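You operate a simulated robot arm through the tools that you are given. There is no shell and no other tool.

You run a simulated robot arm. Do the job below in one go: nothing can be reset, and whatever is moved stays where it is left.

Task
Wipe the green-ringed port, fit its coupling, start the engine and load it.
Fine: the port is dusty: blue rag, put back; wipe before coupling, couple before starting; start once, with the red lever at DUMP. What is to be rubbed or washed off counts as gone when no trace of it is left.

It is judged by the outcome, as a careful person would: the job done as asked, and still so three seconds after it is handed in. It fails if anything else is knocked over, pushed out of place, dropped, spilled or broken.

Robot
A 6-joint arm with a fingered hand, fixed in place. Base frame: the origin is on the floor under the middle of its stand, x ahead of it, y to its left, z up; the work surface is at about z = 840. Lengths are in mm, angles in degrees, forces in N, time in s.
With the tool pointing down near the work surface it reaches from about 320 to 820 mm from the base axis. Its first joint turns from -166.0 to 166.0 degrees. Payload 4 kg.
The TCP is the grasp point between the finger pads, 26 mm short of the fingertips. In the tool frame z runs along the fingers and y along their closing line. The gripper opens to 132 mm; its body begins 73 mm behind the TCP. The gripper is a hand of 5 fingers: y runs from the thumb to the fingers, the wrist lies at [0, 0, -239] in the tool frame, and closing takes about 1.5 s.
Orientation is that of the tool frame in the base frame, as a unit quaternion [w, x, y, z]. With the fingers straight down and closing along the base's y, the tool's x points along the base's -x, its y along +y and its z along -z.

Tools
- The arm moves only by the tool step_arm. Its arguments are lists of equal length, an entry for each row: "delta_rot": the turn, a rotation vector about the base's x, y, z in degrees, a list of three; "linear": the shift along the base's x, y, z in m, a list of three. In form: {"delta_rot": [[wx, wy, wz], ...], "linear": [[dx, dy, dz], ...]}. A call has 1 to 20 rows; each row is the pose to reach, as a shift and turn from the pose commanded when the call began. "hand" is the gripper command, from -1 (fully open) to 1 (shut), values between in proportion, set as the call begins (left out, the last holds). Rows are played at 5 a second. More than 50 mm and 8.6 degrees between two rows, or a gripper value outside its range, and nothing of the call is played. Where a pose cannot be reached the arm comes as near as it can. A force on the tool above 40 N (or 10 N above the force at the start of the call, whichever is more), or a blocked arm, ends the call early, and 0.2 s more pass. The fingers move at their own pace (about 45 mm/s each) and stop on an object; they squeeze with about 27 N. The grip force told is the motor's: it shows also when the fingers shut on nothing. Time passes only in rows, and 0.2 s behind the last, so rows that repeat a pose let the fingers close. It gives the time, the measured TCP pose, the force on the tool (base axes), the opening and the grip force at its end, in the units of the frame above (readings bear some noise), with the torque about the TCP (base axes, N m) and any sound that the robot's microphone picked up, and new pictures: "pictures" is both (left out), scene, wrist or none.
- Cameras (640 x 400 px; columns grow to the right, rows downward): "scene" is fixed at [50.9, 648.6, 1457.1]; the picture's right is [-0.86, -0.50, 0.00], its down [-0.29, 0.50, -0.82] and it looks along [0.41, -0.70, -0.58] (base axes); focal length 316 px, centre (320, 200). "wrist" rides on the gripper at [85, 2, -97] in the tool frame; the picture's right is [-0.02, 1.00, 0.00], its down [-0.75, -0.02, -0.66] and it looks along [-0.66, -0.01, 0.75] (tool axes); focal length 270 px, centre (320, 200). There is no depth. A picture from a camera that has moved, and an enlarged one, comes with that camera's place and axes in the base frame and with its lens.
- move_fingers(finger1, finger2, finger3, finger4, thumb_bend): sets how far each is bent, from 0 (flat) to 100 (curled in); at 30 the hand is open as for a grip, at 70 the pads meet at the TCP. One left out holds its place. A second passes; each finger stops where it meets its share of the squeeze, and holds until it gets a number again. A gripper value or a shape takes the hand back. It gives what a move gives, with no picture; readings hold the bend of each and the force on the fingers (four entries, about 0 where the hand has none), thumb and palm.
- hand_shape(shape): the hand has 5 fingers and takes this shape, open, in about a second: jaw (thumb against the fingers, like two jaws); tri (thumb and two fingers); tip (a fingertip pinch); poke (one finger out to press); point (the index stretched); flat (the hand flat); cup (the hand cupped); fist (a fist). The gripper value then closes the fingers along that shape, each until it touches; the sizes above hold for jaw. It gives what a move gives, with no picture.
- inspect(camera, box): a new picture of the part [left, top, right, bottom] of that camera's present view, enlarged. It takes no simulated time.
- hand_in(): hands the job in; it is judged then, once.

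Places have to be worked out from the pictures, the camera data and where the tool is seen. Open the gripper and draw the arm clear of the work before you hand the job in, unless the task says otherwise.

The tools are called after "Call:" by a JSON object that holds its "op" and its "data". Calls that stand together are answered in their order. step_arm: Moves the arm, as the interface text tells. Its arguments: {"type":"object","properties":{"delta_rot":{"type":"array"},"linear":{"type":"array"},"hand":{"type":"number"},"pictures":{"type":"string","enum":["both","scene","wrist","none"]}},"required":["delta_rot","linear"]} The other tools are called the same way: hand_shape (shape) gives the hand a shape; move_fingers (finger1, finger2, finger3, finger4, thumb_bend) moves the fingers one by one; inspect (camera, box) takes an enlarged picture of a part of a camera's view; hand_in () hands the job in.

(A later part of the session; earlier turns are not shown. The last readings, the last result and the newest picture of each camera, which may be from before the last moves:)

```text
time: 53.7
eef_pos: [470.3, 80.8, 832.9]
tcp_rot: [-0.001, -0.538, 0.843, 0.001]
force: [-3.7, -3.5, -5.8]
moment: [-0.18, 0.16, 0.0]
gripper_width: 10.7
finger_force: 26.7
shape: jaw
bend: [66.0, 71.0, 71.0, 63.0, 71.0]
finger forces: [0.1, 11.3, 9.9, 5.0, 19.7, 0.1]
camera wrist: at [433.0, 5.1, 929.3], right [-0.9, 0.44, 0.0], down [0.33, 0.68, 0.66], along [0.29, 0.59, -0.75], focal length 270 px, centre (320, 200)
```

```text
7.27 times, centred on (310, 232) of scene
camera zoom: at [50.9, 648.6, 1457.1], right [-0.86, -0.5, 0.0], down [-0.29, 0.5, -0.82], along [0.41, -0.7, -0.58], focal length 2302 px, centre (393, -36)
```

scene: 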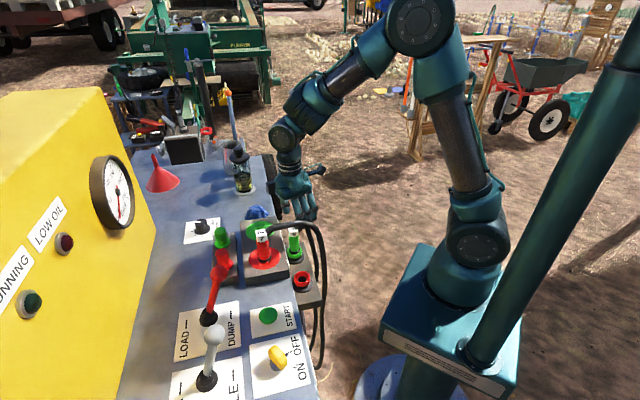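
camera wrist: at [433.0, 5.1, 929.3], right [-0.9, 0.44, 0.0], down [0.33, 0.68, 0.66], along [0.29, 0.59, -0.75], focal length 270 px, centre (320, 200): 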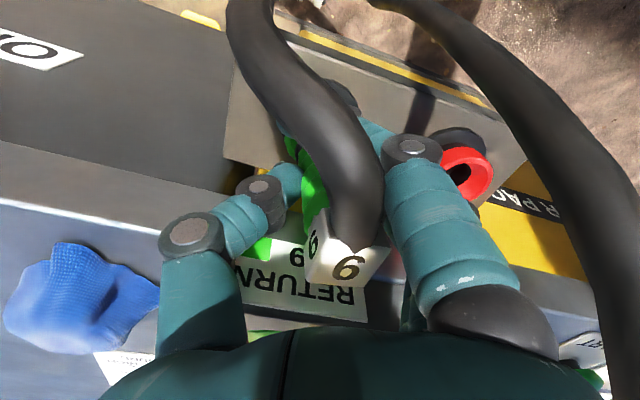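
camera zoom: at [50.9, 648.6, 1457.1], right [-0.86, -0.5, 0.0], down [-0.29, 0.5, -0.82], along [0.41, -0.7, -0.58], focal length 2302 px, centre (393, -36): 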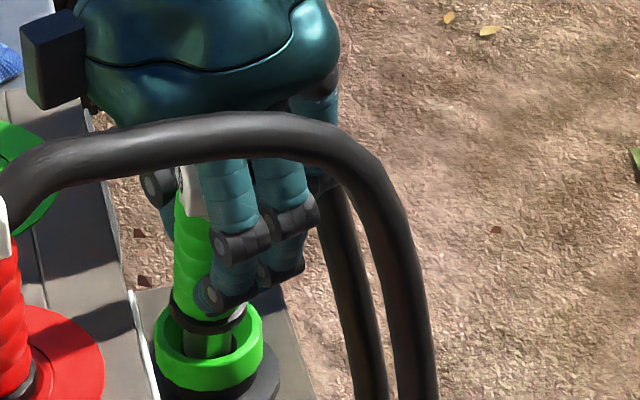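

It's coming out cleanly, with the pin visible in the collar. I'll lift further and check how it hangs.

Call:
{"op": "step_arm", "data": {"delta_rot": [[0, 0, 0], [0, 0, 0], [0, 0, 0], [0, 0, 0], [0, 0, 0], [0, 0, 0], [0, 0, 0], [0, 0, 0]], "linear": [[0, 0, 0.015], [0, 0, 0.03], [0, 0, 0.045], [0, 0, 0.06], [0, 0, 0.08], [0, 0, 0.1], [0, 0, 0.12], [0, 0, 0.135]]}}

Call:
{"op": "inspect", "data": {"camera": "scene", "box": [250, 160, 350, 250]}}

Call:
{"op": "inspect", "data": {"camera": "wrist", "box": [210, 80, 450, 310]}}

```text
time: 55.5
eef_pos: [470.8, 80.8, 968.1]
tcp_rot: [-0.001, -0.537, 0.844, 0.001]
force: [0.7, -0.5, -1.9]
moment: [-0.03, -0.02, -0.01]
gripper_width: 10.7
finger_force: 27.0
shape: jaw
bend: [66.0, 71.0, 71.0, 66.0, 71.0]
finger forces: [0.0, 11.3, 10.0, 0.0, 19.9, 0.0]
camera wrist: at [433.4, 5.0, 1064.7], right [-0.9, 0.44, 0.0], down [0.33, 0.68, 0.66], along [0.29, 0.59, -0.75], focal length 270 px, centre (320, 200)
```

scene: 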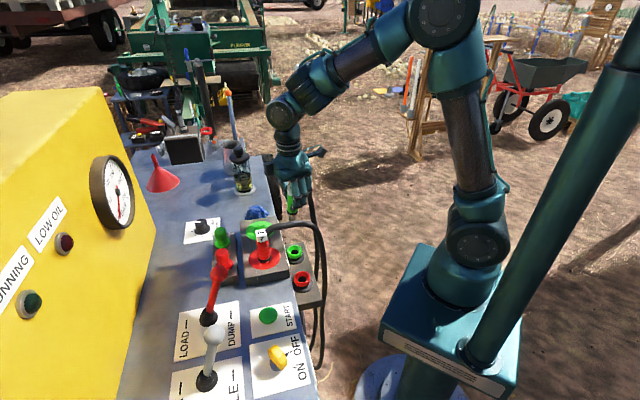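
wrist: 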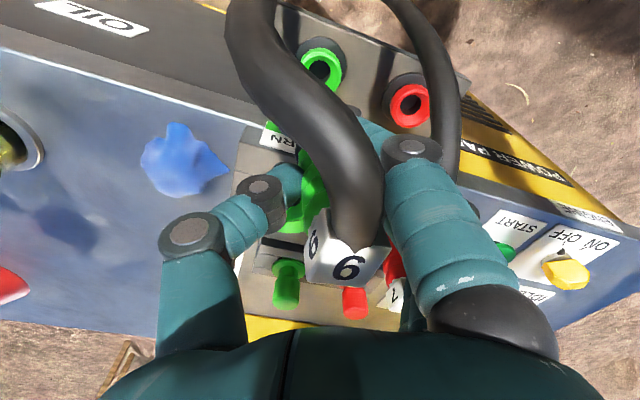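

```text
4.44 times, centred on (300, 205) of scene
camera zoom: at [50.9, 648.6, 1457.1], right [-0.86, -0.5, 0.0], down [-0.29, 0.5, -0.82], along [0.41, -0.7, -0.58], focal length 1406 px, centre (409, 178)
```

zoom: 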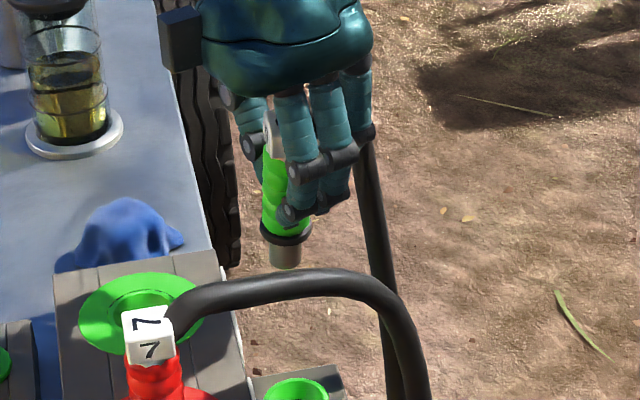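

```text
1.74 times, centred on (330, 195) of wrist
camera zoom: at [433.4, 5.0, 1064.7], right [-0.9, 0.44, 0.0], down [0.33, 0.68, 0.66], along [0.29, 0.59, -0.75], focal length 470 px, centre (303, 209)
```

zoom: 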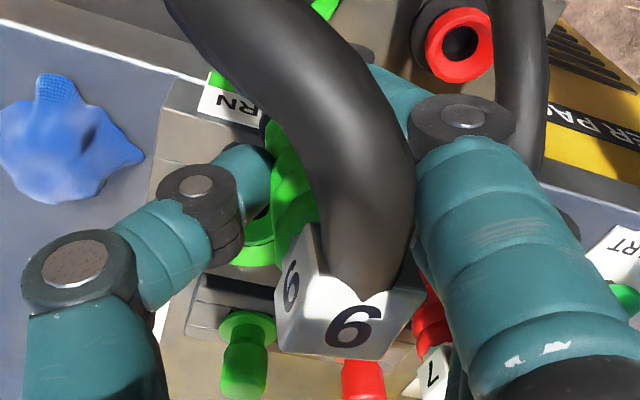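

The coupling is out and held. I'll zoom in to measure how it leans before inserting it.

Call:
{"op": "inspect", "data": {"camera": "scene", "box": [280, 180, 330, 225]}}

Call:
{"op": "inspect", "data": {"camera": "wrist", "box": [270, 130, 410, 290]}}

```text
8.89 times, centred on (305, 202) of scene
camera zoom: at [50.9, 648.6, 1457.1], right [-0.86, -0.5, 0.0], down [-0.29, 0.5, -0.82], along [0.41, -0.7, -0.58], focal length 2813 px, centre (453, 178)
```

zoom: 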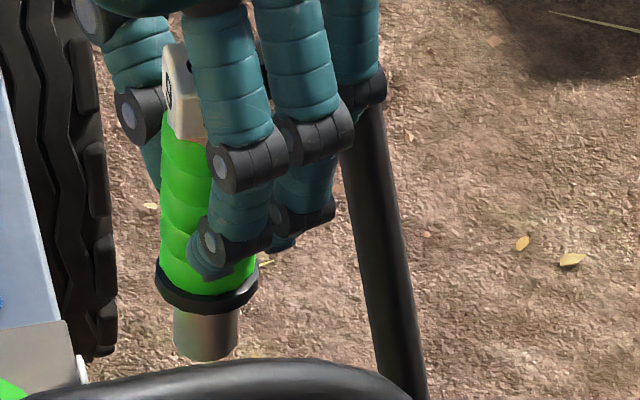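

```text
2.50 times, centred on (340, 210) of wrist
camera zoom: at [433.4, 5.0, 1064.7], right [-0.9, 0.44, 0.0], down [0.33, 0.68, 0.66], along [0.29, 0.59, -0.75], focal length 676 px, centre (270, 175)
```

zoom: 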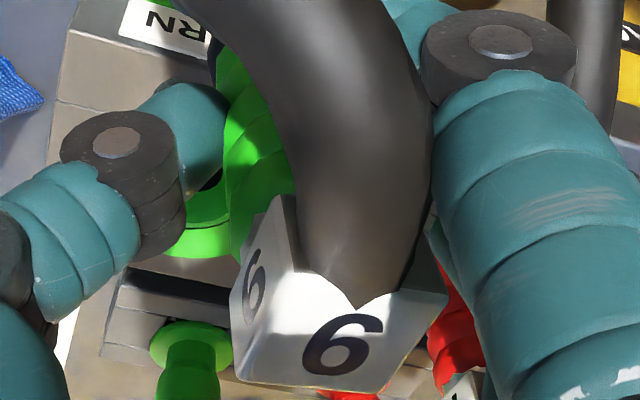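

The coupling leans about 5.5° toward the finger side, with the pin roughly 68 mm below the TCP and its axis about 5 mm toward the fingers at grip height. I'll tilt the hand back to bring it upright and carry it over the port, staying high.

Call:
{"op": "step_arm", "data": {"delta_rot": [[0.6, 1.3, 0], [1.2, 2.6, 0], [1.8, 3.9, 0], [2.4, 5.2, 0], [2.4, 5.2, 0], [2.4, 5.2, 0]], "linear": [[0.005, 0.005, 0.007], [0.02, 0.019, 0.007], [0.036, 0.034, 0.007], [0.052, 0.049, 0.007], [0.066, 0.062, 0.007], [0.0718, 0.0672, 0.007]]}}

Call:
{"op": "inspect", "data": {"camera": "scene", "box": [220, 170, 310, 250]}}

Call:
{"op": "inspect", "data": {"camera": "wrist", "box": [210, 80, 450, 310]}}

```text
time: 56.9
eef_pos: [542.1, 149.6, 974.0]
tcp_rot: [-0.028, -0.538, 0.842, 0.043]
force: [-0.6, -0.3, -2.2]
moment: [0.0, 0.0, -0.02]
gripper_width: 10.8
finger_force: 27.2
shape: jaw
bend: [66.0, 71.0, 71.0, 66.0, 71.0]
finger forces: [0.0, 11.5, 10.0, 0.0, 19.8, 0.0]
camera wrist: at [513.9, 68.8, 1070.3], right [-0.89, 0.44, 0.1], down [0.39, 0.65, 0.65], along [0.22, 0.62, -0.75], focal length 270 px, centre (320, 200)
```

scene: 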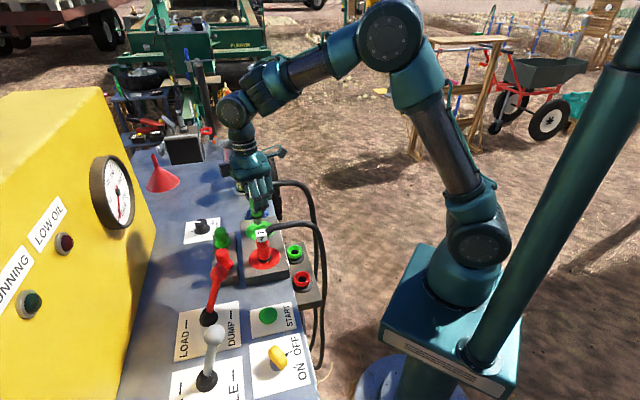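
wrist: 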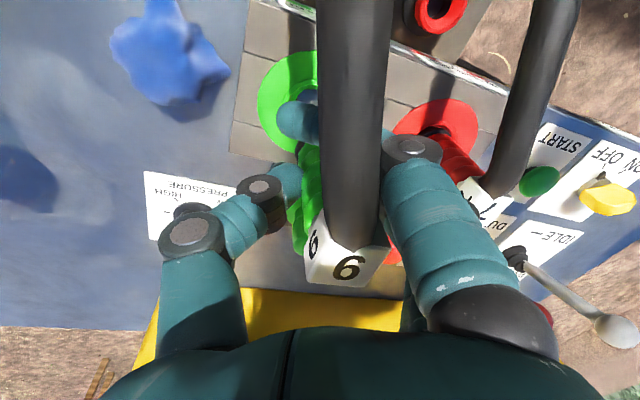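

```text
5.00 times, centred on (265, 210) of scene
camera zoom: at [50.9, 648.6, 1457.1], right [-0.86, -0.5, 0.0], down [-0.29, 0.5, -0.82], along [0.41, -0.7, -0.58], focal length 1582 px, centre (595, 150)
```

zoom: 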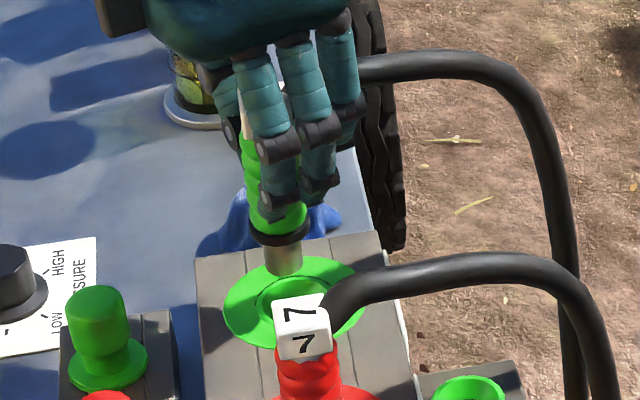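

```text
1.74 times, centred on (330, 195) of wrist
camera zoom: at [513.9, 68.8, 1070.3], right [-0.89, 0.44, 0.1], down [0.39, 0.65, 0.65], along [0.22, 0.62, -0.75], focal length 470 px, centre (303, 209)
```

zoom: 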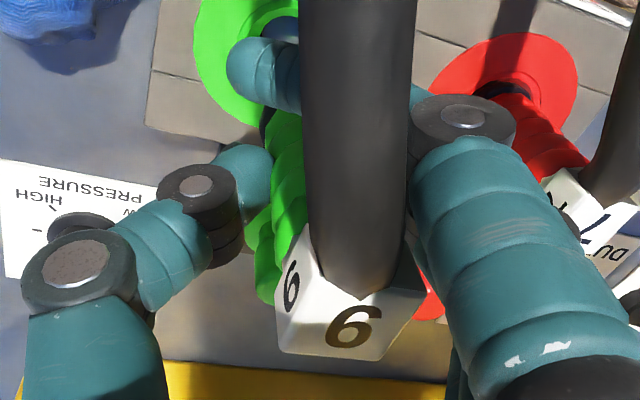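

I'll zoom in on the coupling's pin and the port to check lean and alignment.

Call:
{"op": "inspect", "data": {"camera": "scene", "box": [235, 180, 295, 235]}}

Call:
{"op": "inspect", "data": {"camera": "wrist", "box": [230, 40, 430, 300]}}

```text
7.27 times, centred on (265, 208) of scene
camera zoom: at [50.9, 648.6, 1457.1], right [-0.86, -0.5, 0.0], down [-0.29, 0.5, -0.82], along [0.41, -0.7, -0.58], focal length 2302 px, centre (720, 146)
```

zoom: 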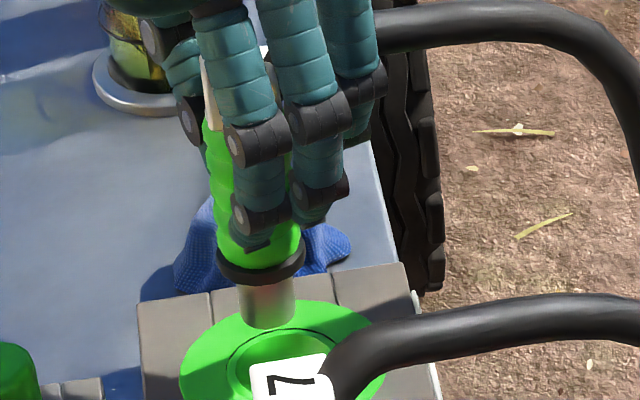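

```text
1.54 times, centred on (330, 170) of wrist
camera zoom: at [513.9, 68.8, 1070.3], right [-0.89, 0.44, 0.1], down [0.39, 0.65, 0.65], along [0.22, 0.62, -0.75], focal length 416 px, centre (305, 246)
```

zoom: 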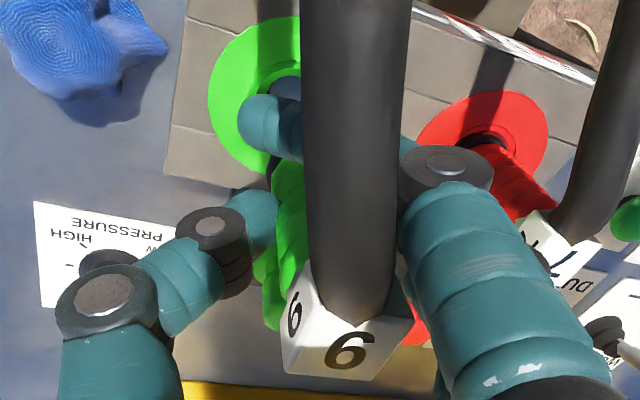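

The coupling is now close to vertical (within about 2°) and its pin lines up with the port from the scene view. The funnel can absorb several mm of error. I'll lower in small steps, watching the forces.

Call:
{"op": "step_arm", "data": {"delta_rot": [[0, 0, 0], [0, 0, 0], [0, 0, 0], [0, 0, 0], [0, 0, 0]], "linear": [[0.001, -0.0005, -0.008], [0.001, -0.0005, -0.016], [0.001, -0.0005, -0.024], [0.001, -0.0005, -0.03], [0.001, -0.0005, -0.034]], "pictures": "scene"}}

Call:
{"op": "inspect", "data": {"camera": "scene", "box": [235, 190, 295, 245]}}

```text
time: 58.1
eef_pos: [544.1, 147.0, 940.9]
tcp_rot: [-0.028, -0.537, 0.842, 0.042]
force: [0.2, 0.0, -2.7]
moment: [0.02, 0.01, 0.01]
gripper_width: 10.9
finger_force: 27.0
shape: jaw
bend: [66.0, 71.0, 71.0, 66.0, 71.0]
finger forces: [0.0, 11.4, 10.0, 0.0, 19.9, 0.0]
```

scene: 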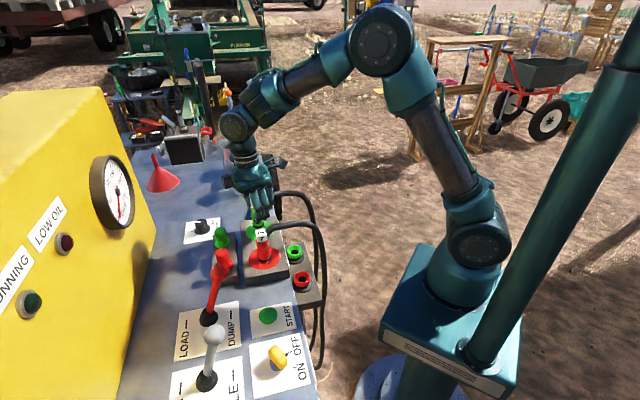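

```text
7.27 times, centred on (265, 218) of scene
camera zoom: at [50.9, 648.6, 1457.1], right [-0.86, -0.5, 0.0], down [-0.29, 0.5, -0.82], along [0.41, -0.7, -0.58], focal length 2302 px, centre (720, 73)
```

zoom: 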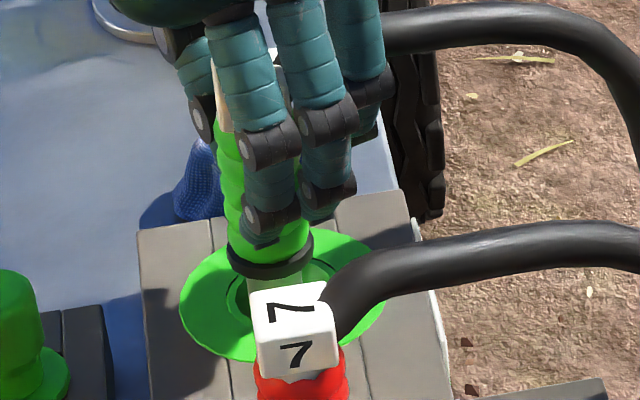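

No contact yet and the pin is entering the funnel. Continuing down in small steps.

Call:
{"op": "step_arm", "data": {"delta_rot": [[0, 0, 0], [0, 0, 0], [0, 0, 0], [0, 0, 0], [0, 0, 0]], "linear": [[0, 0, -0.003], [0, 0, -0.006], [0, 0, -0.009], [0, 0, -0.012], [0, 0, -0.014]], "pictures": "wrist"}}

Call:
{"op": "inspect", "data": {"camera": "scene", "box": [235, 190, 295, 245]}}

```text
time: 59.3
eef_pos: [543.5, 147.4, 928.0]
tcp_rot: [-0.026, -0.537, 0.842, 0.042]
force: [0.1, -0.3, -2.3]
moment: [-0.03, 0.04, 0.02]
gripper_width: 10.6
finger_force: 27.1
shape: jaw
bend: [66.0, 71.0, 71.0, 66.0, 71.0]
finger forces: [0.0, 12.0, 10.1, 0.0, 19.7, 0.1]
camera wrist: at [514.6, 67.7, 1023.1], right [-0.89, 0.44, 0.1], down [0.39, 0.65, 0.65], along [0.22, 0.62, -0.75], focal length 270 px, centre (320, 200)
```

wrist: 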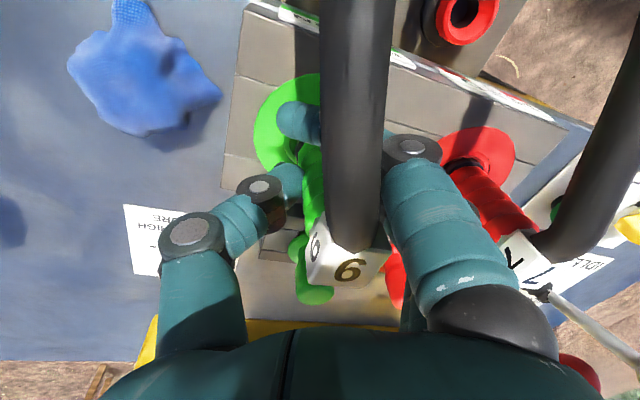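

```text
7.27 times, centred on (265, 218) of scene
camera zoom: at [50.9, 648.6, 1457.1], right [-0.86, -0.5, 0.0], down [-0.29, 0.5, -0.82], along [0.41, -0.7, -0.58], focal length 2302 px, centre (720, 73)
```

zoom: 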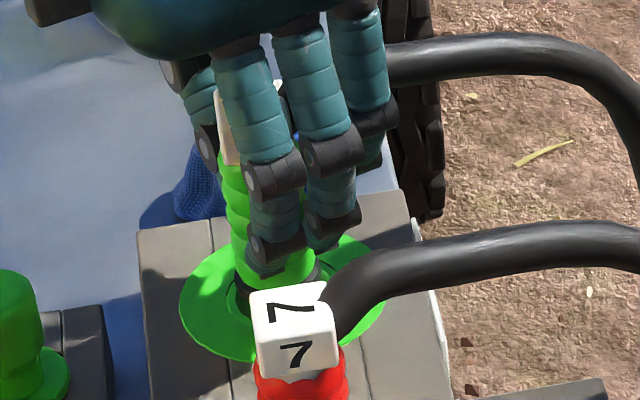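

Still free at z=928 with the pin inside the port. I'll keep lowering toward the seat, expected around z≈916.

Call:
{"op": "step_arm", "data": {"delta_rot": [[0, 0, 0], [0, 0, 0], [0, 0, 0], [0, 0, 0], [0, 0, 0]], "linear": [[0, 0, -0.002], [0, 0, -0.004], [0, 0, -0.006], [0, 0, -0.008], [0, 0, -0.01]], "pictures": "wrist"}}

Call:
{"op": "inspect", "data": {"camera": "scene", "box": [235, 190, 295, 245]}}

```text
time: 60.5
eef_pos: [543.0, 147.3, 917.5]
tcp_rot: [-0.027, -0.536, 0.843, 0.043]
force: [-0.2, -3.1, 7.0]
moment: [-0.05, 0.19, 0.05]
gripper_width: 11.1
finger_force: 27.3
shape: jaw
bend: [66.0, 71.0, 71.0, 66.0, 71.0]
finger forces: [0.0, 12.8, 10.1, 0.0, 20.9, 0.1]
camera wrist: at [514.8, 67.5, 1013.5], right [-0.89, 0.44, 0.1], down [0.39, 0.65, 0.65], along [0.22, 0.62, -0.75], focal length 270 px, centre (320, 200)
```

wrist: 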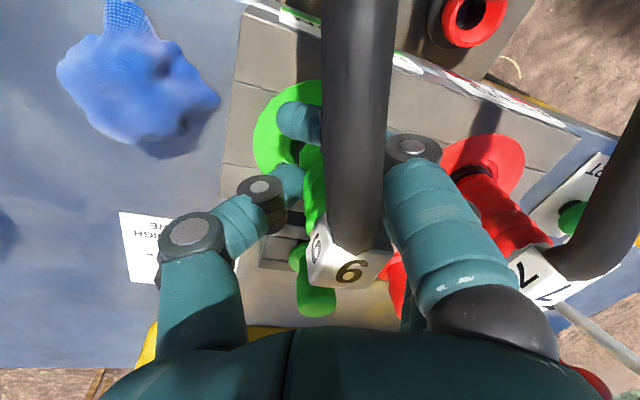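

```text
7.27 times, centred on (265, 218) of scene
camera zoom: at [50.9, 648.6, 1457.1], right [-0.86, -0.5, 0.0], down [-0.29, 0.5, -0.82], along [0.41, -0.7, -0.58], focal length 2302 px, centre (720, 73)
```

zoom: 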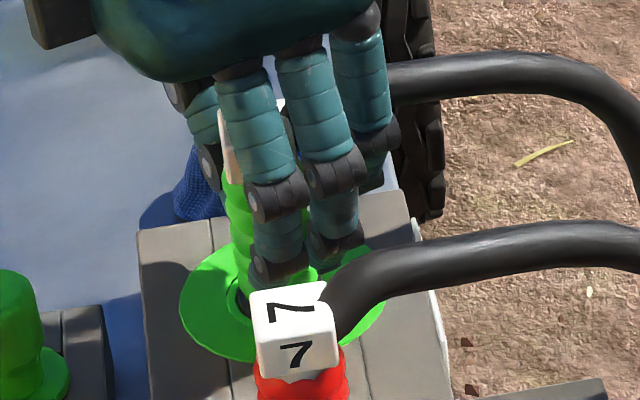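

Contact begins at z=917.5, right around the expected seat. I'll push a little more to see whether it seats firmly or clicks.

Call:
{"op": "step_arm", "data": {"delta_rot": [[0, 0, 0], [0, 0, 0], [0, 0, 0], [0, 0, 0]], "linear": [[0, 0, -0.001], [0, 0, -0.002], [0, 0, -0.003], [0, 0, -0.004]], "pictures": "none"}}

```text
time: 61.5
eef_pos: [542.7, 148.5, 914.0]
tcp_rot: [-0.026, -0.536, 0.843, 0.043]
force: [3.2, -9.2, 31.0]
moment: [-0.07, 0.22, -0.04]
gripper_width: 12.6
finger_force: 27.4
shape: jaw
bend: [66.0, 72.0, 72.0, 66.0, 73.0]
finger forces: [0.1, 14.9, 11.6, 0.1, 29.2, 0.0]
```

Now 31 N of push at z=914. I'll look to see whether the flange is down on the port or the coupling is slipping in the grip.

Call:
{"op": "inspect", "data": {"camera": "scene", "box": [235, 190, 295, 245]}}

Call:
{"op": "inspect", "data": {"camera": "wrist", "box": [230, 60, 430, 300]}}

```text
7.27 times, centred on (265, 218) of scene
camera zoom: at [50.9, 648.6, 1457.1], right [-0.86, -0.5, 0.0], down [-0.29, 0.5, -0.82], along [0.41, -0.7, -0.58], focal length 2302 px, centre (720, 73)
```

zoom: 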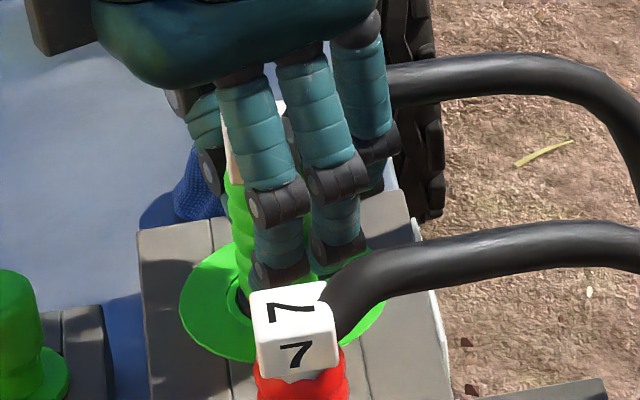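

```text
1.67 times, centred on (330, 180) of wrist
camera zoom: at [515.1, 67.1, 1010.2], right [-0.89, 0.44, 0.1], down [0.39, 0.65, 0.65], along [0.22, 0.62, -0.75], focal length 450 px, centre (303, 233)
```

zoom: 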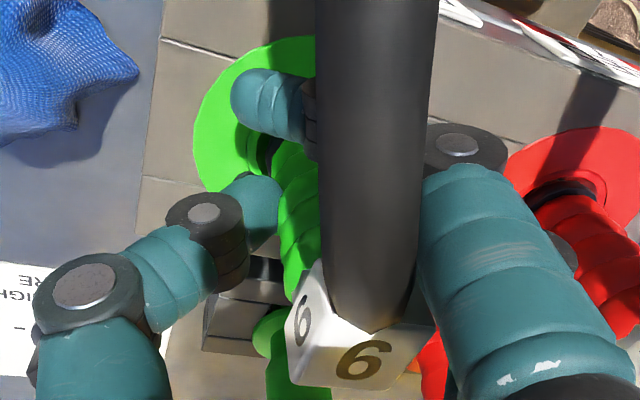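

The flange looks to be down in the funnel like coupling 7's, and the height matches the expected seat. I'll ease the push off, release, and back the hand off to look properly.

Call:
{"op": "step_arm", "data": {"delta_rot": [[0, 0, 0], [0, 0, 0], [0, 0, 0]], "linear": [[0, 0, 0.001], [0, 0, 0.002], [0, 0, 0.003]], "pictures": "none"}}

Call:
{"op": "step_arm", "data": {"delta_rot": [[0, 0, 0], [0, 0, 0], [0, 0, 0], [0, 0, 0], [0, 0, 0]], "linear": [[0, 0, 0], [0, 0, 0], [0, 0, 0], [0, 0, 0], [0, 0, 0]], "hand": 0.15}}

Call:
{"op": "inspect", "data": {"camera": "scene", "box": [235, 180, 305, 245]}}

Call:
{"op": "inspect", "data": {"camera": "wrist", "box": [230, 60, 430, 300]}}

```text
time: 62.3
eef_pos: [543.6, 148.3, 916.6]
tcp_rot: [-0.028, -0.537, 0.842, 0.043]
force: [4.8, -5.8, 9.1]
moment: [-0.11, -0.02, -0.02]
gripper_width: 12.7
finger_force: 26.7
shape: jaw
bend: [66.0, 72.0, 72.0, 66.0, 73.0]
finger forces: [0.1, 12.0, 11.2, 0.0, 25.5, 0.0]
```

```text
time: 63.5
eef_pos: [543.3, 149.3, 915.7]
tcp_rot: [-0.027, -0.537, 0.842, 0.042]
force: [0.2, 0.6, -0.4]
moment: [0.01, 0.06, 0.0]
gripper_width: 55.3
finger_force: 0.0
shape: jaw
bend: [73.0, 73.0, 73.0, 73.0, 70.0]
finger forces: [0.0, 0.0, 0.0, 0.0, 0.0, 0.1]
camera wrist: at [514.9, 67.5, 1012.2], right [-0.89, 0.44, 0.1], down [0.39, 0.65, 0.65], along [0.22, 0.62, -0.75], focal length 270 px, centre (320, 200)
```

scene: 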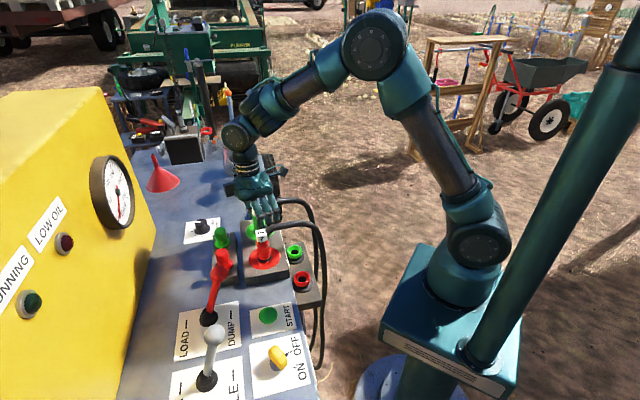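
wrist: 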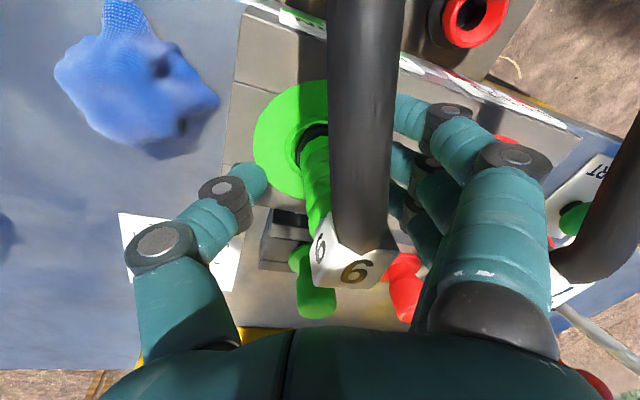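

```text
6.15 times, centred on (270, 212) of scene
camera zoom: at [50.9, 648.6, 1457.1], right [-0.86, -0.5, 0.0], down [-0.29, 0.5, -0.82], along [0.41, -0.7, -0.58], focal length 1948 px, centre (628, 123)
```

zoom: 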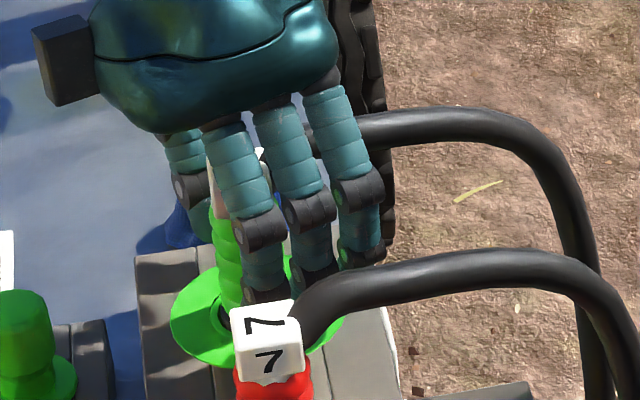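

```text
1.67 times, centred on (330, 180) of wrist
camera zoom: at [514.9, 67.5, 1012.2], right [-0.89, 0.44, 0.1], down [0.39, 0.65, 0.65], along [0.22, 0.62, -0.75], focal length 450 px, centre (303, 233)
```

zoom: 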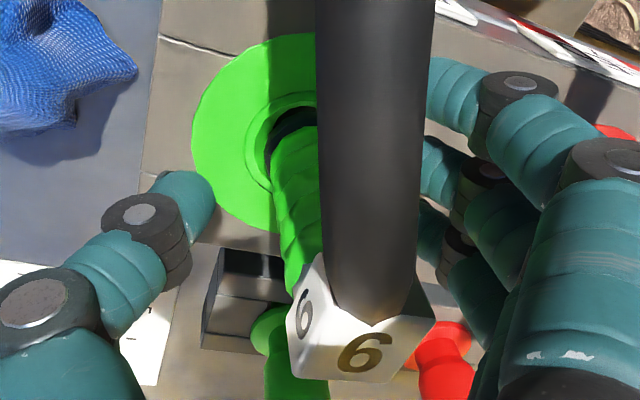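

The coupling stands in the port by itself. I'll raise the hand straight up clear of it to see how it's seated.

Call:
{"op": "step_arm", "data": {"delta_rot": [[0, 0, 0], [0, 0, 0], [0, 0, 0], [0, 0, 0], [0, 0, 0], [0, 0, 0], [-2.4, -5.2, 0]], "linear": [[0, 0, 0.01], [0, 0, 0.03], [0, 0, 0.055], [0, 0, 0.08], [0, 0, 0.11], [0, 0, 0.14], [0, 0, 0.16]]}}

Call:
{"op": "inspect", "data": {"camera": "scene", "box": [230, 200, 320, 265]}}

Call:
{"op": "inspect", "data": {"camera": "wrist", "box": [220, 40, 480, 260]}}

```text
time: 65.1
eef_pos: [542.9, 148.0, 1075.7]
tcp_rot: [0.0, -0.538, 0.843, 0.001]
force: [-0.2, 0.2, -0.1]
moment: [-0.03, 0.0, 0.02]
gripper_width: 55.4
finger_force: 0.1
shape: jaw
bend: [73.0, 73.0, 73.0, 73.0, 70.0]
finger forces: [0.0, 0.0, 0.1, 0.0, 0.0, 0.0]
camera wrist: at [506.4, 72.1, 1172.0], right [-0.9, 0.44, 0.0], down [0.33, 0.68, 0.66], along [0.29, 0.59, -0.75], focal length 270 px, centre (320, 200)
```

scene: 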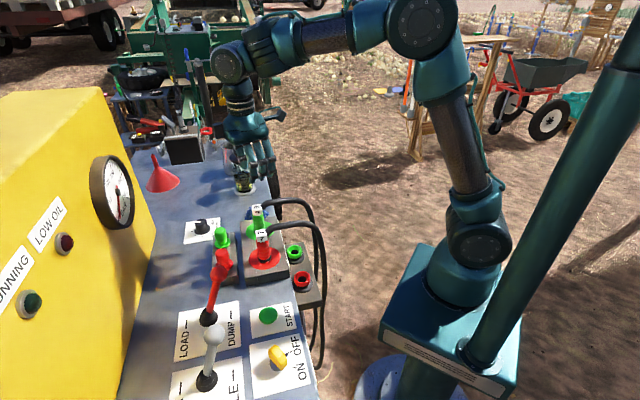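
wrist: 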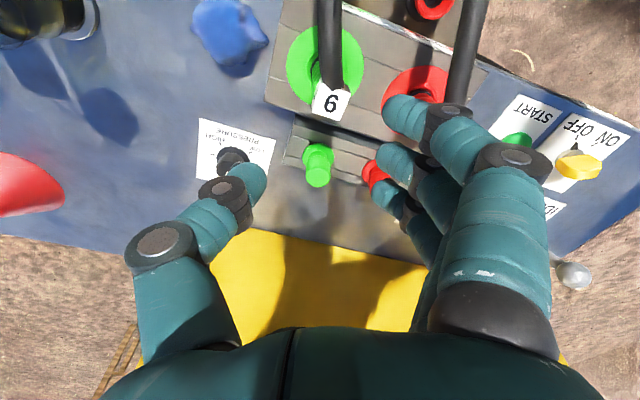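

```text
6.15 times, centred on (275, 232) of scene
camera zoom: at [50.9, 648.6, 1457.1], right [-0.86, -0.5, 0.0], down [-0.29, 0.5, -0.82], along [0.41, -0.7, -0.58], focal length 1948 px, centre (597, 0)
```

zoom: 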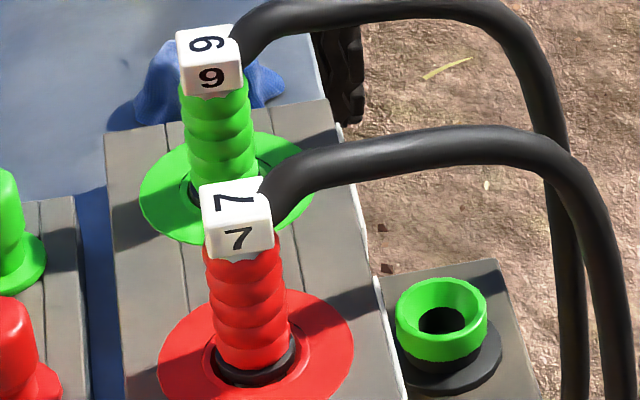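

```text
1.82 times, centred on (350, 150) of wrist
camera zoom: at [506.4, 72.1, 1172.0], right [-0.9, 0.44, 0.0], down [0.33, 0.68, 0.66], along [0.29, 0.59, -0.75], focal length 491 px, centre (266, 291)
```

zoom: 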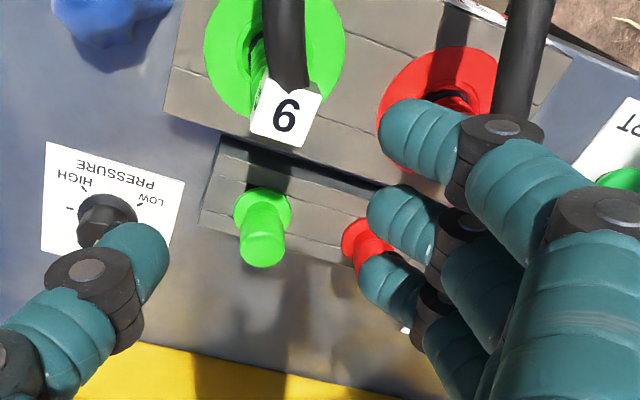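

Coupling 9 now stands in the port much like 7. I'll zoom in to compare their seating heights.

Call:
{"op": "inspect", "data": {"camera": "scene", "box": [238, 200, 278, 240]}}

Call:
{"op": "inspect", "data": {"camera": "scene", "box": [244, 226, 284, 266]}}

```text
10.00 times, centred on (258, 220) of scene
camera zoom: at [50.9, 648.6, 1457.1], right [-0.86, -0.5, 0.0], down [-0.29, 0.5, -0.82], along [0.41, -0.7, -0.58], focal length 3165 px, centre (940, 0)
```

zoom: 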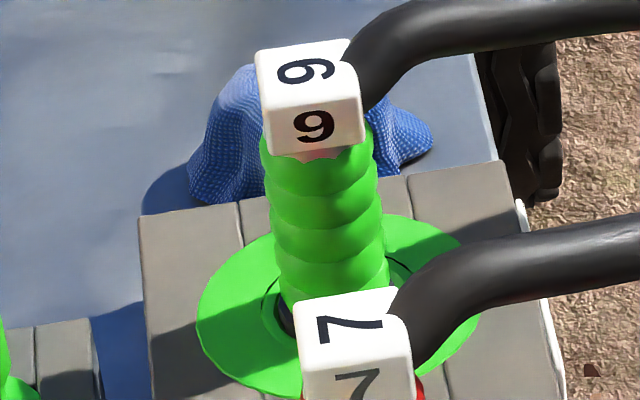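

```text
10.00 times, centred on (264, 246) of scene
camera zoom: at [50.9, 648.6, 1457.1], right [-0.86, -0.5, 0.0], down [-0.29, 0.5, -0.82], along [0.41, -0.7, -0.58], focal length 3165 px, centre (880, -260)
```

zoom: 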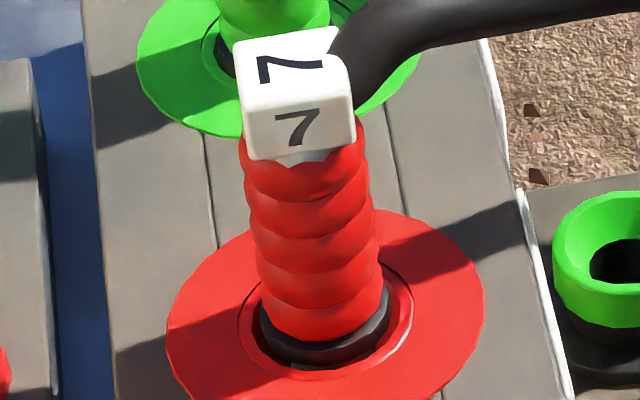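

Coupling 9's cube top is at about z=953 against 957 for coupling 7, so it's fully seated and upright. Next is the key and START area; I'll move over at a safe height and look down at it.

Call:
{"op": "step_arm", "data": {"delta_rot": [[0, 0, -2.5], [0, 0, -5], [0, 0, -7.5], [0, 0, -10], [0, 0, -12.5], [0, 0, -15], [0, 0, -17.5], [0, 0, -20], [0, 0, -20]], "linear": [[-0.026, 0.028, 0.01], [-0.052, 0.056, 0.01], [-0.078, 0.084, 0.01], [-0.104, 0.112, 0.01], [-0.13, 0.14, 0.01], [-0.156, 0.168, 0.01], [-0.182, 0.196, 0.01], [-0.208, 0.224, 0.01], [-0.233, 0.252, 0.01]]}}

Call:
{"op": "inspect", "data": {"camera": "wrist", "box": [220, 0, 440, 140]}}

Call:
{"op": "inspect", "data": {"camera": "scene", "box": [230, 290, 330, 400]}}

```text
time: 67.1
eef_pos: [308.2, 401.0, 1083.9]
tcp_rot: [0.0, -0.383, 0.924, 0.0]
force: [-0.2, 0.5, 0.4]
moment: [-0.03, -0.02, 0.0]
gripper_width: 55.5
finger_force: 0.0
shape: jaw
bend: [73.0, 73.0, 73.0, 73.0, 70.0]
finger forces: [0.0, 0.0, 0.0, 0.0, 0.0, 0.0]
camera wrist: at [247.9, 342.2, 1181.5], right [-0.69, 0.72, 0.0], down [0.54, 0.52, 0.66], along [0.47, 0.46, -0.75], focal length 270 px, centre (320, 200)
```

scene: 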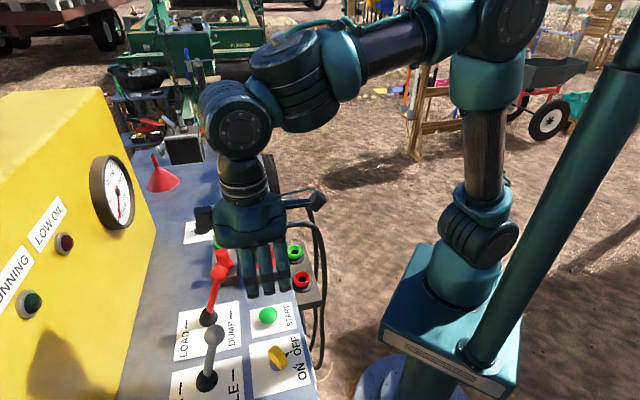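
wrist: 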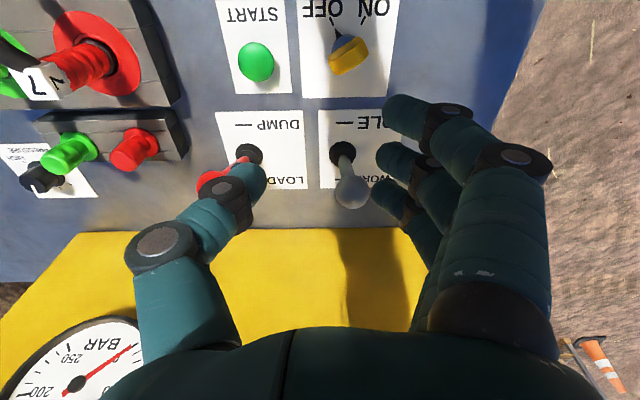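

```text
2.86 times, centred on (330, 70) of wrist
camera zoom: at [247.9, 342.2, 1181.5], right [-0.69, 0.72, 0.0], down [0.54, 0.52, 0.66], along [0.47, 0.46, -0.75], focal length 772 px, centre (291, 571)
```

zoom: 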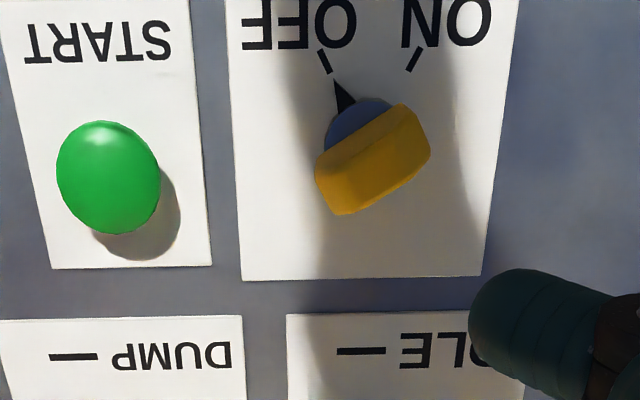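

```text
3.64 times, centred on (280, 345) of scene
camera zoom: at [50.9, 648.6, 1457.1], right [-0.86, -0.5, 0.0], down [-0.29, 0.5, -0.82], along [0.41, -0.7, -0.58], focal length 1151 px, centre (466, -327)
```

zoom: 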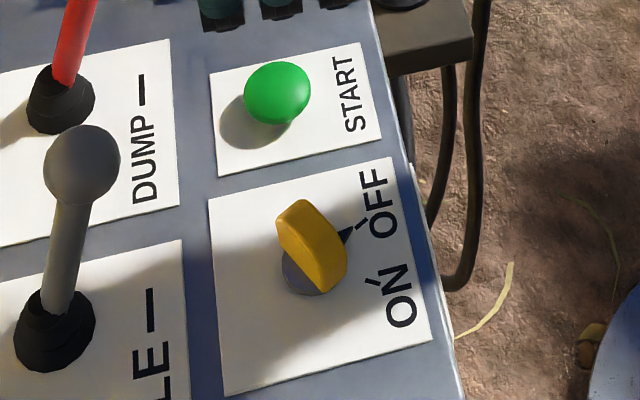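

The key's pointer is at OFF. ON is about 60° clockwise seen from above, with the key axis at about (279,415). The wing can't be gripped and turned without the hand hitting the grey lever or a wrist limit, so I'll push it with one finger. I'll take the poke shape here in free space and see where that finger sits.

Call:
{"op": "hand_shape", "data": {"shape": "poke"}}

Call:
{"op": "step_arm", "data": {"delta_rot": [[0, 0, 0], [0, 0, 0]], "linear": [[0, 0, 0], [0, 0, 0]]}}

Call:
{"op": "inspect", "data": {"camera": "scene", "box": [180, 130, 340, 310]}}

```text
time: 68.0
eef_pos: [309.3, 400.1, 1085.0]
tcp_rot: [-0.002, -0.383, 0.924, 0.001]
force: [0.5, -0.2, -0.1]
moment: [0.0, 0.03, 0.0]
gripper_width: 0.1
finger_force: 0.1
shape: poke
bend: [100.0, 100.0, 100.0, 100.0, 47.0]
finger forces: [0.1, 0.1, 0.1, 0.0, 0.1, 0.0]
```

```text
time: 68.6
eef_pos: [309.1, 401.3, 1084.0]
tcp_rot: [0.0, -0.382, 0.924, 0.001]
force: [0.2, -0.3, 0.4]
moment: [0.04, 0.0, -0.01]
gripper_width: 0.0
finger_force: 0.1
shape: poke
bend: [100.0, 100.0, 100.0, 100.0, 47.0]
finger forces: [0.1, 0.0, 0.1, 0.0, 0.0, 0.0]
camera wrist: at [248.2, 341.9, 1181.4], right [-0.69, 0.72, 0.0], down [0.54, 0.52, 0.66], along [0.47, 0.46, -0.75], focal length 270 px, centre (320, 200)
```

scene: 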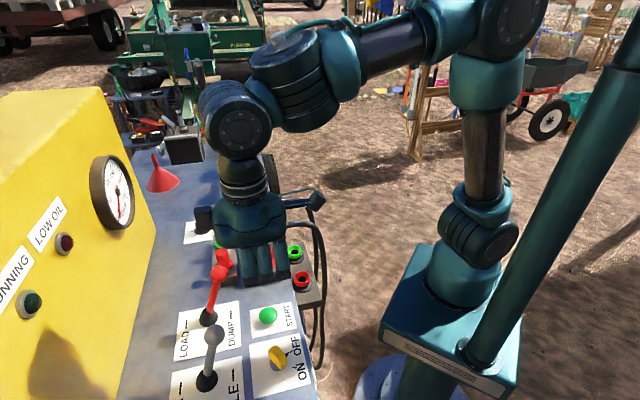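
wrist: 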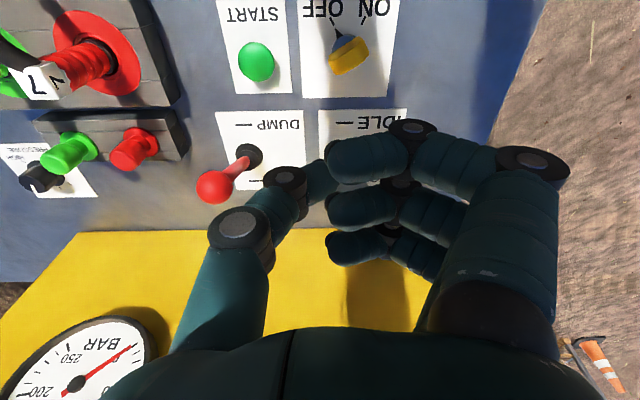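

```text
2.22 times, centred on (260, 220) of scene
camera zoom: at [50.9, 648.6, 1457.1], right [-0.86, -0.5, 0.0], down [-0.29, 0.5, -0.82], along [0.41, -0.7, -0.58], focal length 703 px, centre (453, 156)
```

zoom: 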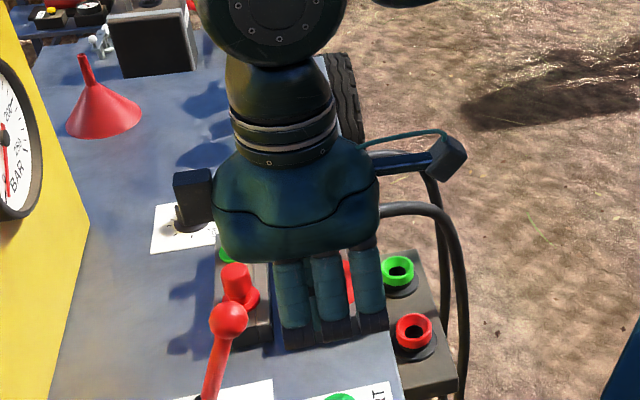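

In the poke shape all four fingers curl and nothing reaches down much past the TCP. I'll try "point" instead and look again.

Call:
{"op": "hand_shape", "data": {"shape": "point"}}

Call:
{"op": "step_arm", "data": {"delta_rot": [[0, 0, 0], [0, 0, 0]], "linear": [[0, 0, 0], [0, 0, 0]]}}

Call:
{"op": "inspect", "data": {"camera": "scene", "box": [180, 130, 340, 310]}}

```text
time: 69.5
eef_pos: [309.3, 400.0, 1084.8]
tcp_rot: [-0.001, -0.382, 0.924, 0.002]
force: [0.1, 0.3, -0.1]
moment: [0.0, 0.04, 0.01]
gripper_width: 126.0
finger_force: 0.1
shape: point
bend: [28.0, 100.0, 100.0, 100.0, 55.0]
finger forces: [0.0, 0.0, 0.0, 0.1, 0.0, 0.1]
```

```text
time: 70.1
eef_pos: [308.5, 399.8, 1085.2]
tcp_rot: [0.0, -0.382, 0.924, 0.001]
force: [0.2, 0.0, 0.3]
moment: [-0.02, 0.01, 0.01]
gripper_width: 126.0
finger_force: 0.1
shape: point
bend: [28.0, 100.0, 100.0, 100.0, 55.0]
finger forces: [0.1, 0.0, 0.0, 0.0, 0.1, 0.0]
camera wrist: at [248.3, 341.9, 1181.4], right [-0.69, 0.72, 0.0], down [0.54, 0.52, 0.66], along [0.47, 0.46, -0.75], focal length 270 px, centre (320, 200)
```

scene: 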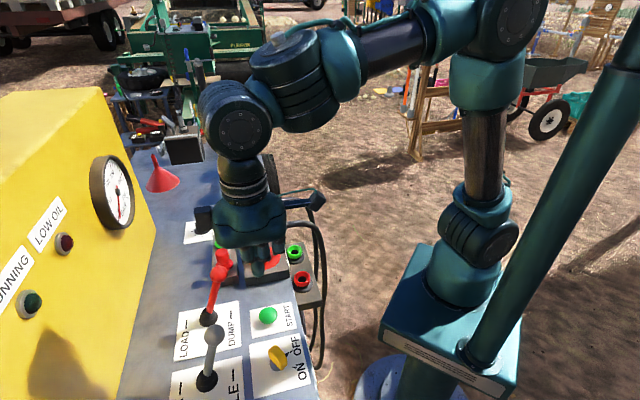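
wrist: 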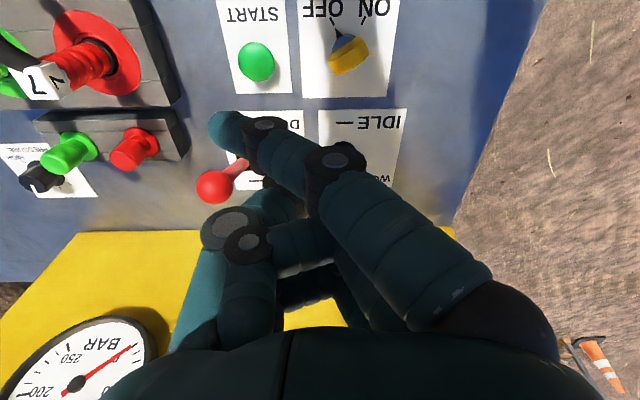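

```text
2.22 times, centred on (260, 220) of scene
camera zoom: at [50.9, 648.6, 1457.1], right [-0.86, -0.5, 0.0], down [-0.29, 0.5, -0.82], along [0.41, -0.7, -0.58], focal length 703 px, centre (453, 156)
```

zoom: 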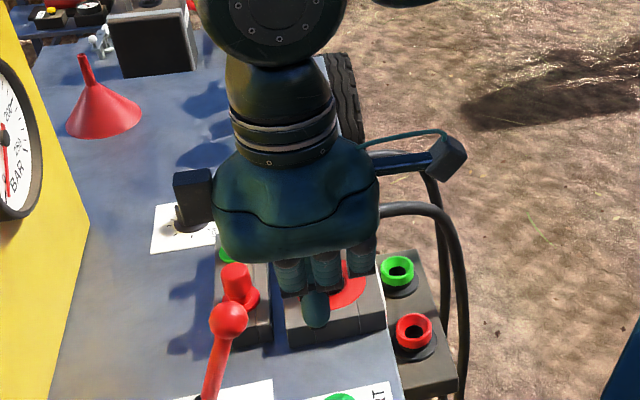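

"Point" stretches the finger across the palm rather than down. I'll go back to jaw and curl all but finger 1, so a single finger hangs down.

Call:
{"op": "hand_shape", "data": {"shape": "jaw"}}

Call:
{"op": "move_fingers", "data": {"finger1": 30, "finger2": 100, "finger3": 100, "finger4": 100, "thumb_bend": 100}}

Call:
{"op": "inspect", "data": {"camera": "scene", "box": [180, 130, 340, 310]}}

Call:
{"op": "inspect", "data": {"camera": "wrist", "box": [0, 0, 640, 400]}}

```text
time: 71.0
eef_pos: [309.5, 399.9, 1085.2]
tcp_rot: [-0.001, -0.383, 0.924, 0.001]
force: [0.3, 0.8, -1.0]
moment: [0.03, 0.04, -0.02]
gripper_width: 132.0
finger_force: 0.0
shape: jaw
bend: [30.0, 30.0, 30.0, 30.0, 30.0]
finger forces: [0.0, 0.0, 0.0, 0.0, 0.0, 0.1]
```

```text
time: 72.0
eef_pos: [308.6, 399.9, 1084.8]
tcp_rot: [0.0, -0.382, 0.924, 0.001]
force: [-0.1, -0.1, -0.5]
moment: [-0.02, 0.0, -0.05]
gripper_width: 63.6
finger_force: 0.0
shape: fingers
bend: [30.0, 90.0, 90.0, 100.0, 90.0]
finger forces: [0.0, 0.0, 0.0, 0.0, 0.1, 0.1]
```

```text
2.22 times, centred on (260, 220) of scene
camera zoom: at [50.9, 648.6, 1457.1], right [-0.86, -0.5, 0.0], down [-0.29, 0.5, -0.82], along [0.41, -0.7, -0.58], focal length 703 px, centre (453, 156)
```

zoom: 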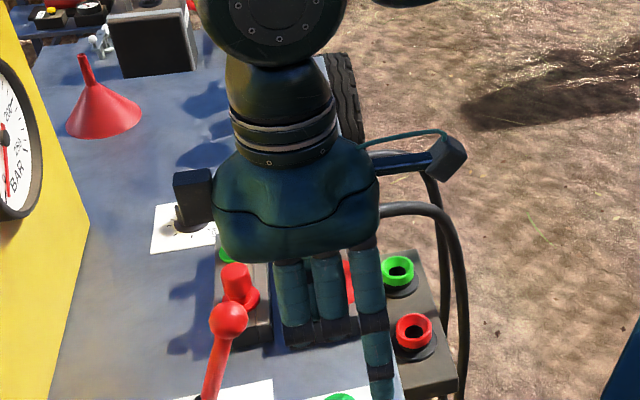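

```text
1.00 times, centred on (320, 200) of wrist (not enlarged: the box is as wide or as high as the picture)
camera zoom: at [248.3, 341.9, 1181.4], right [-0.69, 0.72, 0.0], down [0.54, 0.52, 0.66], along [0.47, 0.46, -0.75], focal length 270 px, centre (320, 200)
```

zoom: 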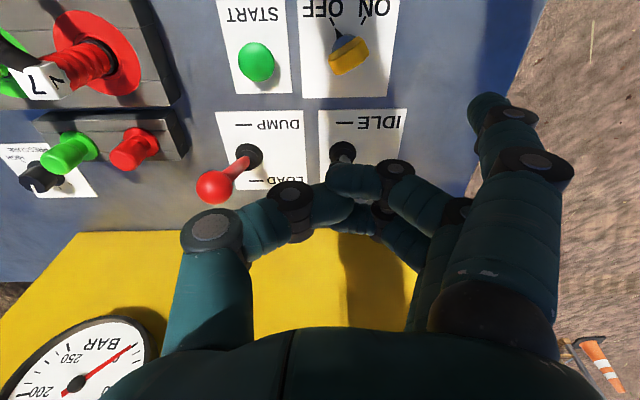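

Finger 1 now hangs down alone. I'll locate its tip using the scene camera as well.

Call:
{"op": "inspect", "data": {"camera": "scene", "box": [230, 220, 310, 320]}}

Call:
{"op": "inspect", "data": {"camera": "wrist", "box": [420, 60, 600, 200]}}

```text
4.00 times, centred on (270, 270) of scene
camera zoom: at [50.9, 648.6, 1457.1], right [-0.86, -0.5, 0.0], down [-0.29, 0.5, -0.82], along [0.41, -0.7, -0.58], focal length 1266 px, centre (520, -80)
```

zoom: 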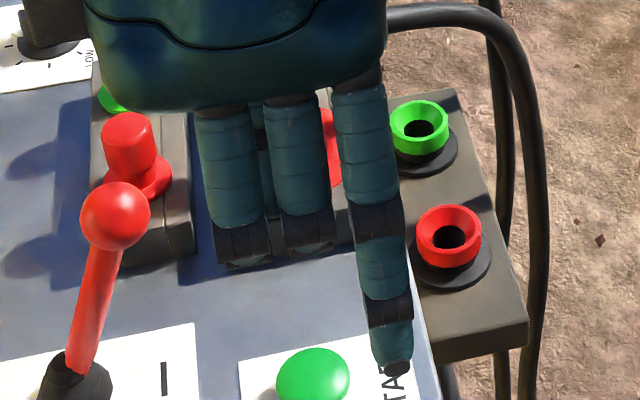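

```text
2.86 times, centred on (510, 130) of wrist
camera zoom: at [248.3, 341.9, 1181.4], right [-0.69, 0.72, 0.0], down [0.54, 0.52, 0.66], along [0.47, 0.46, -0.75], focal length 772 px, centre (-223, 400)
```

zoom: 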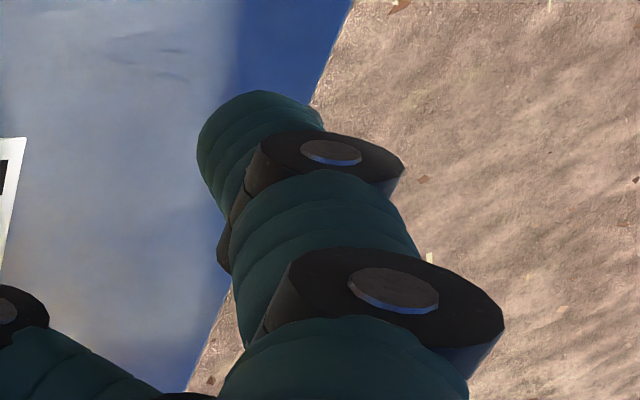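

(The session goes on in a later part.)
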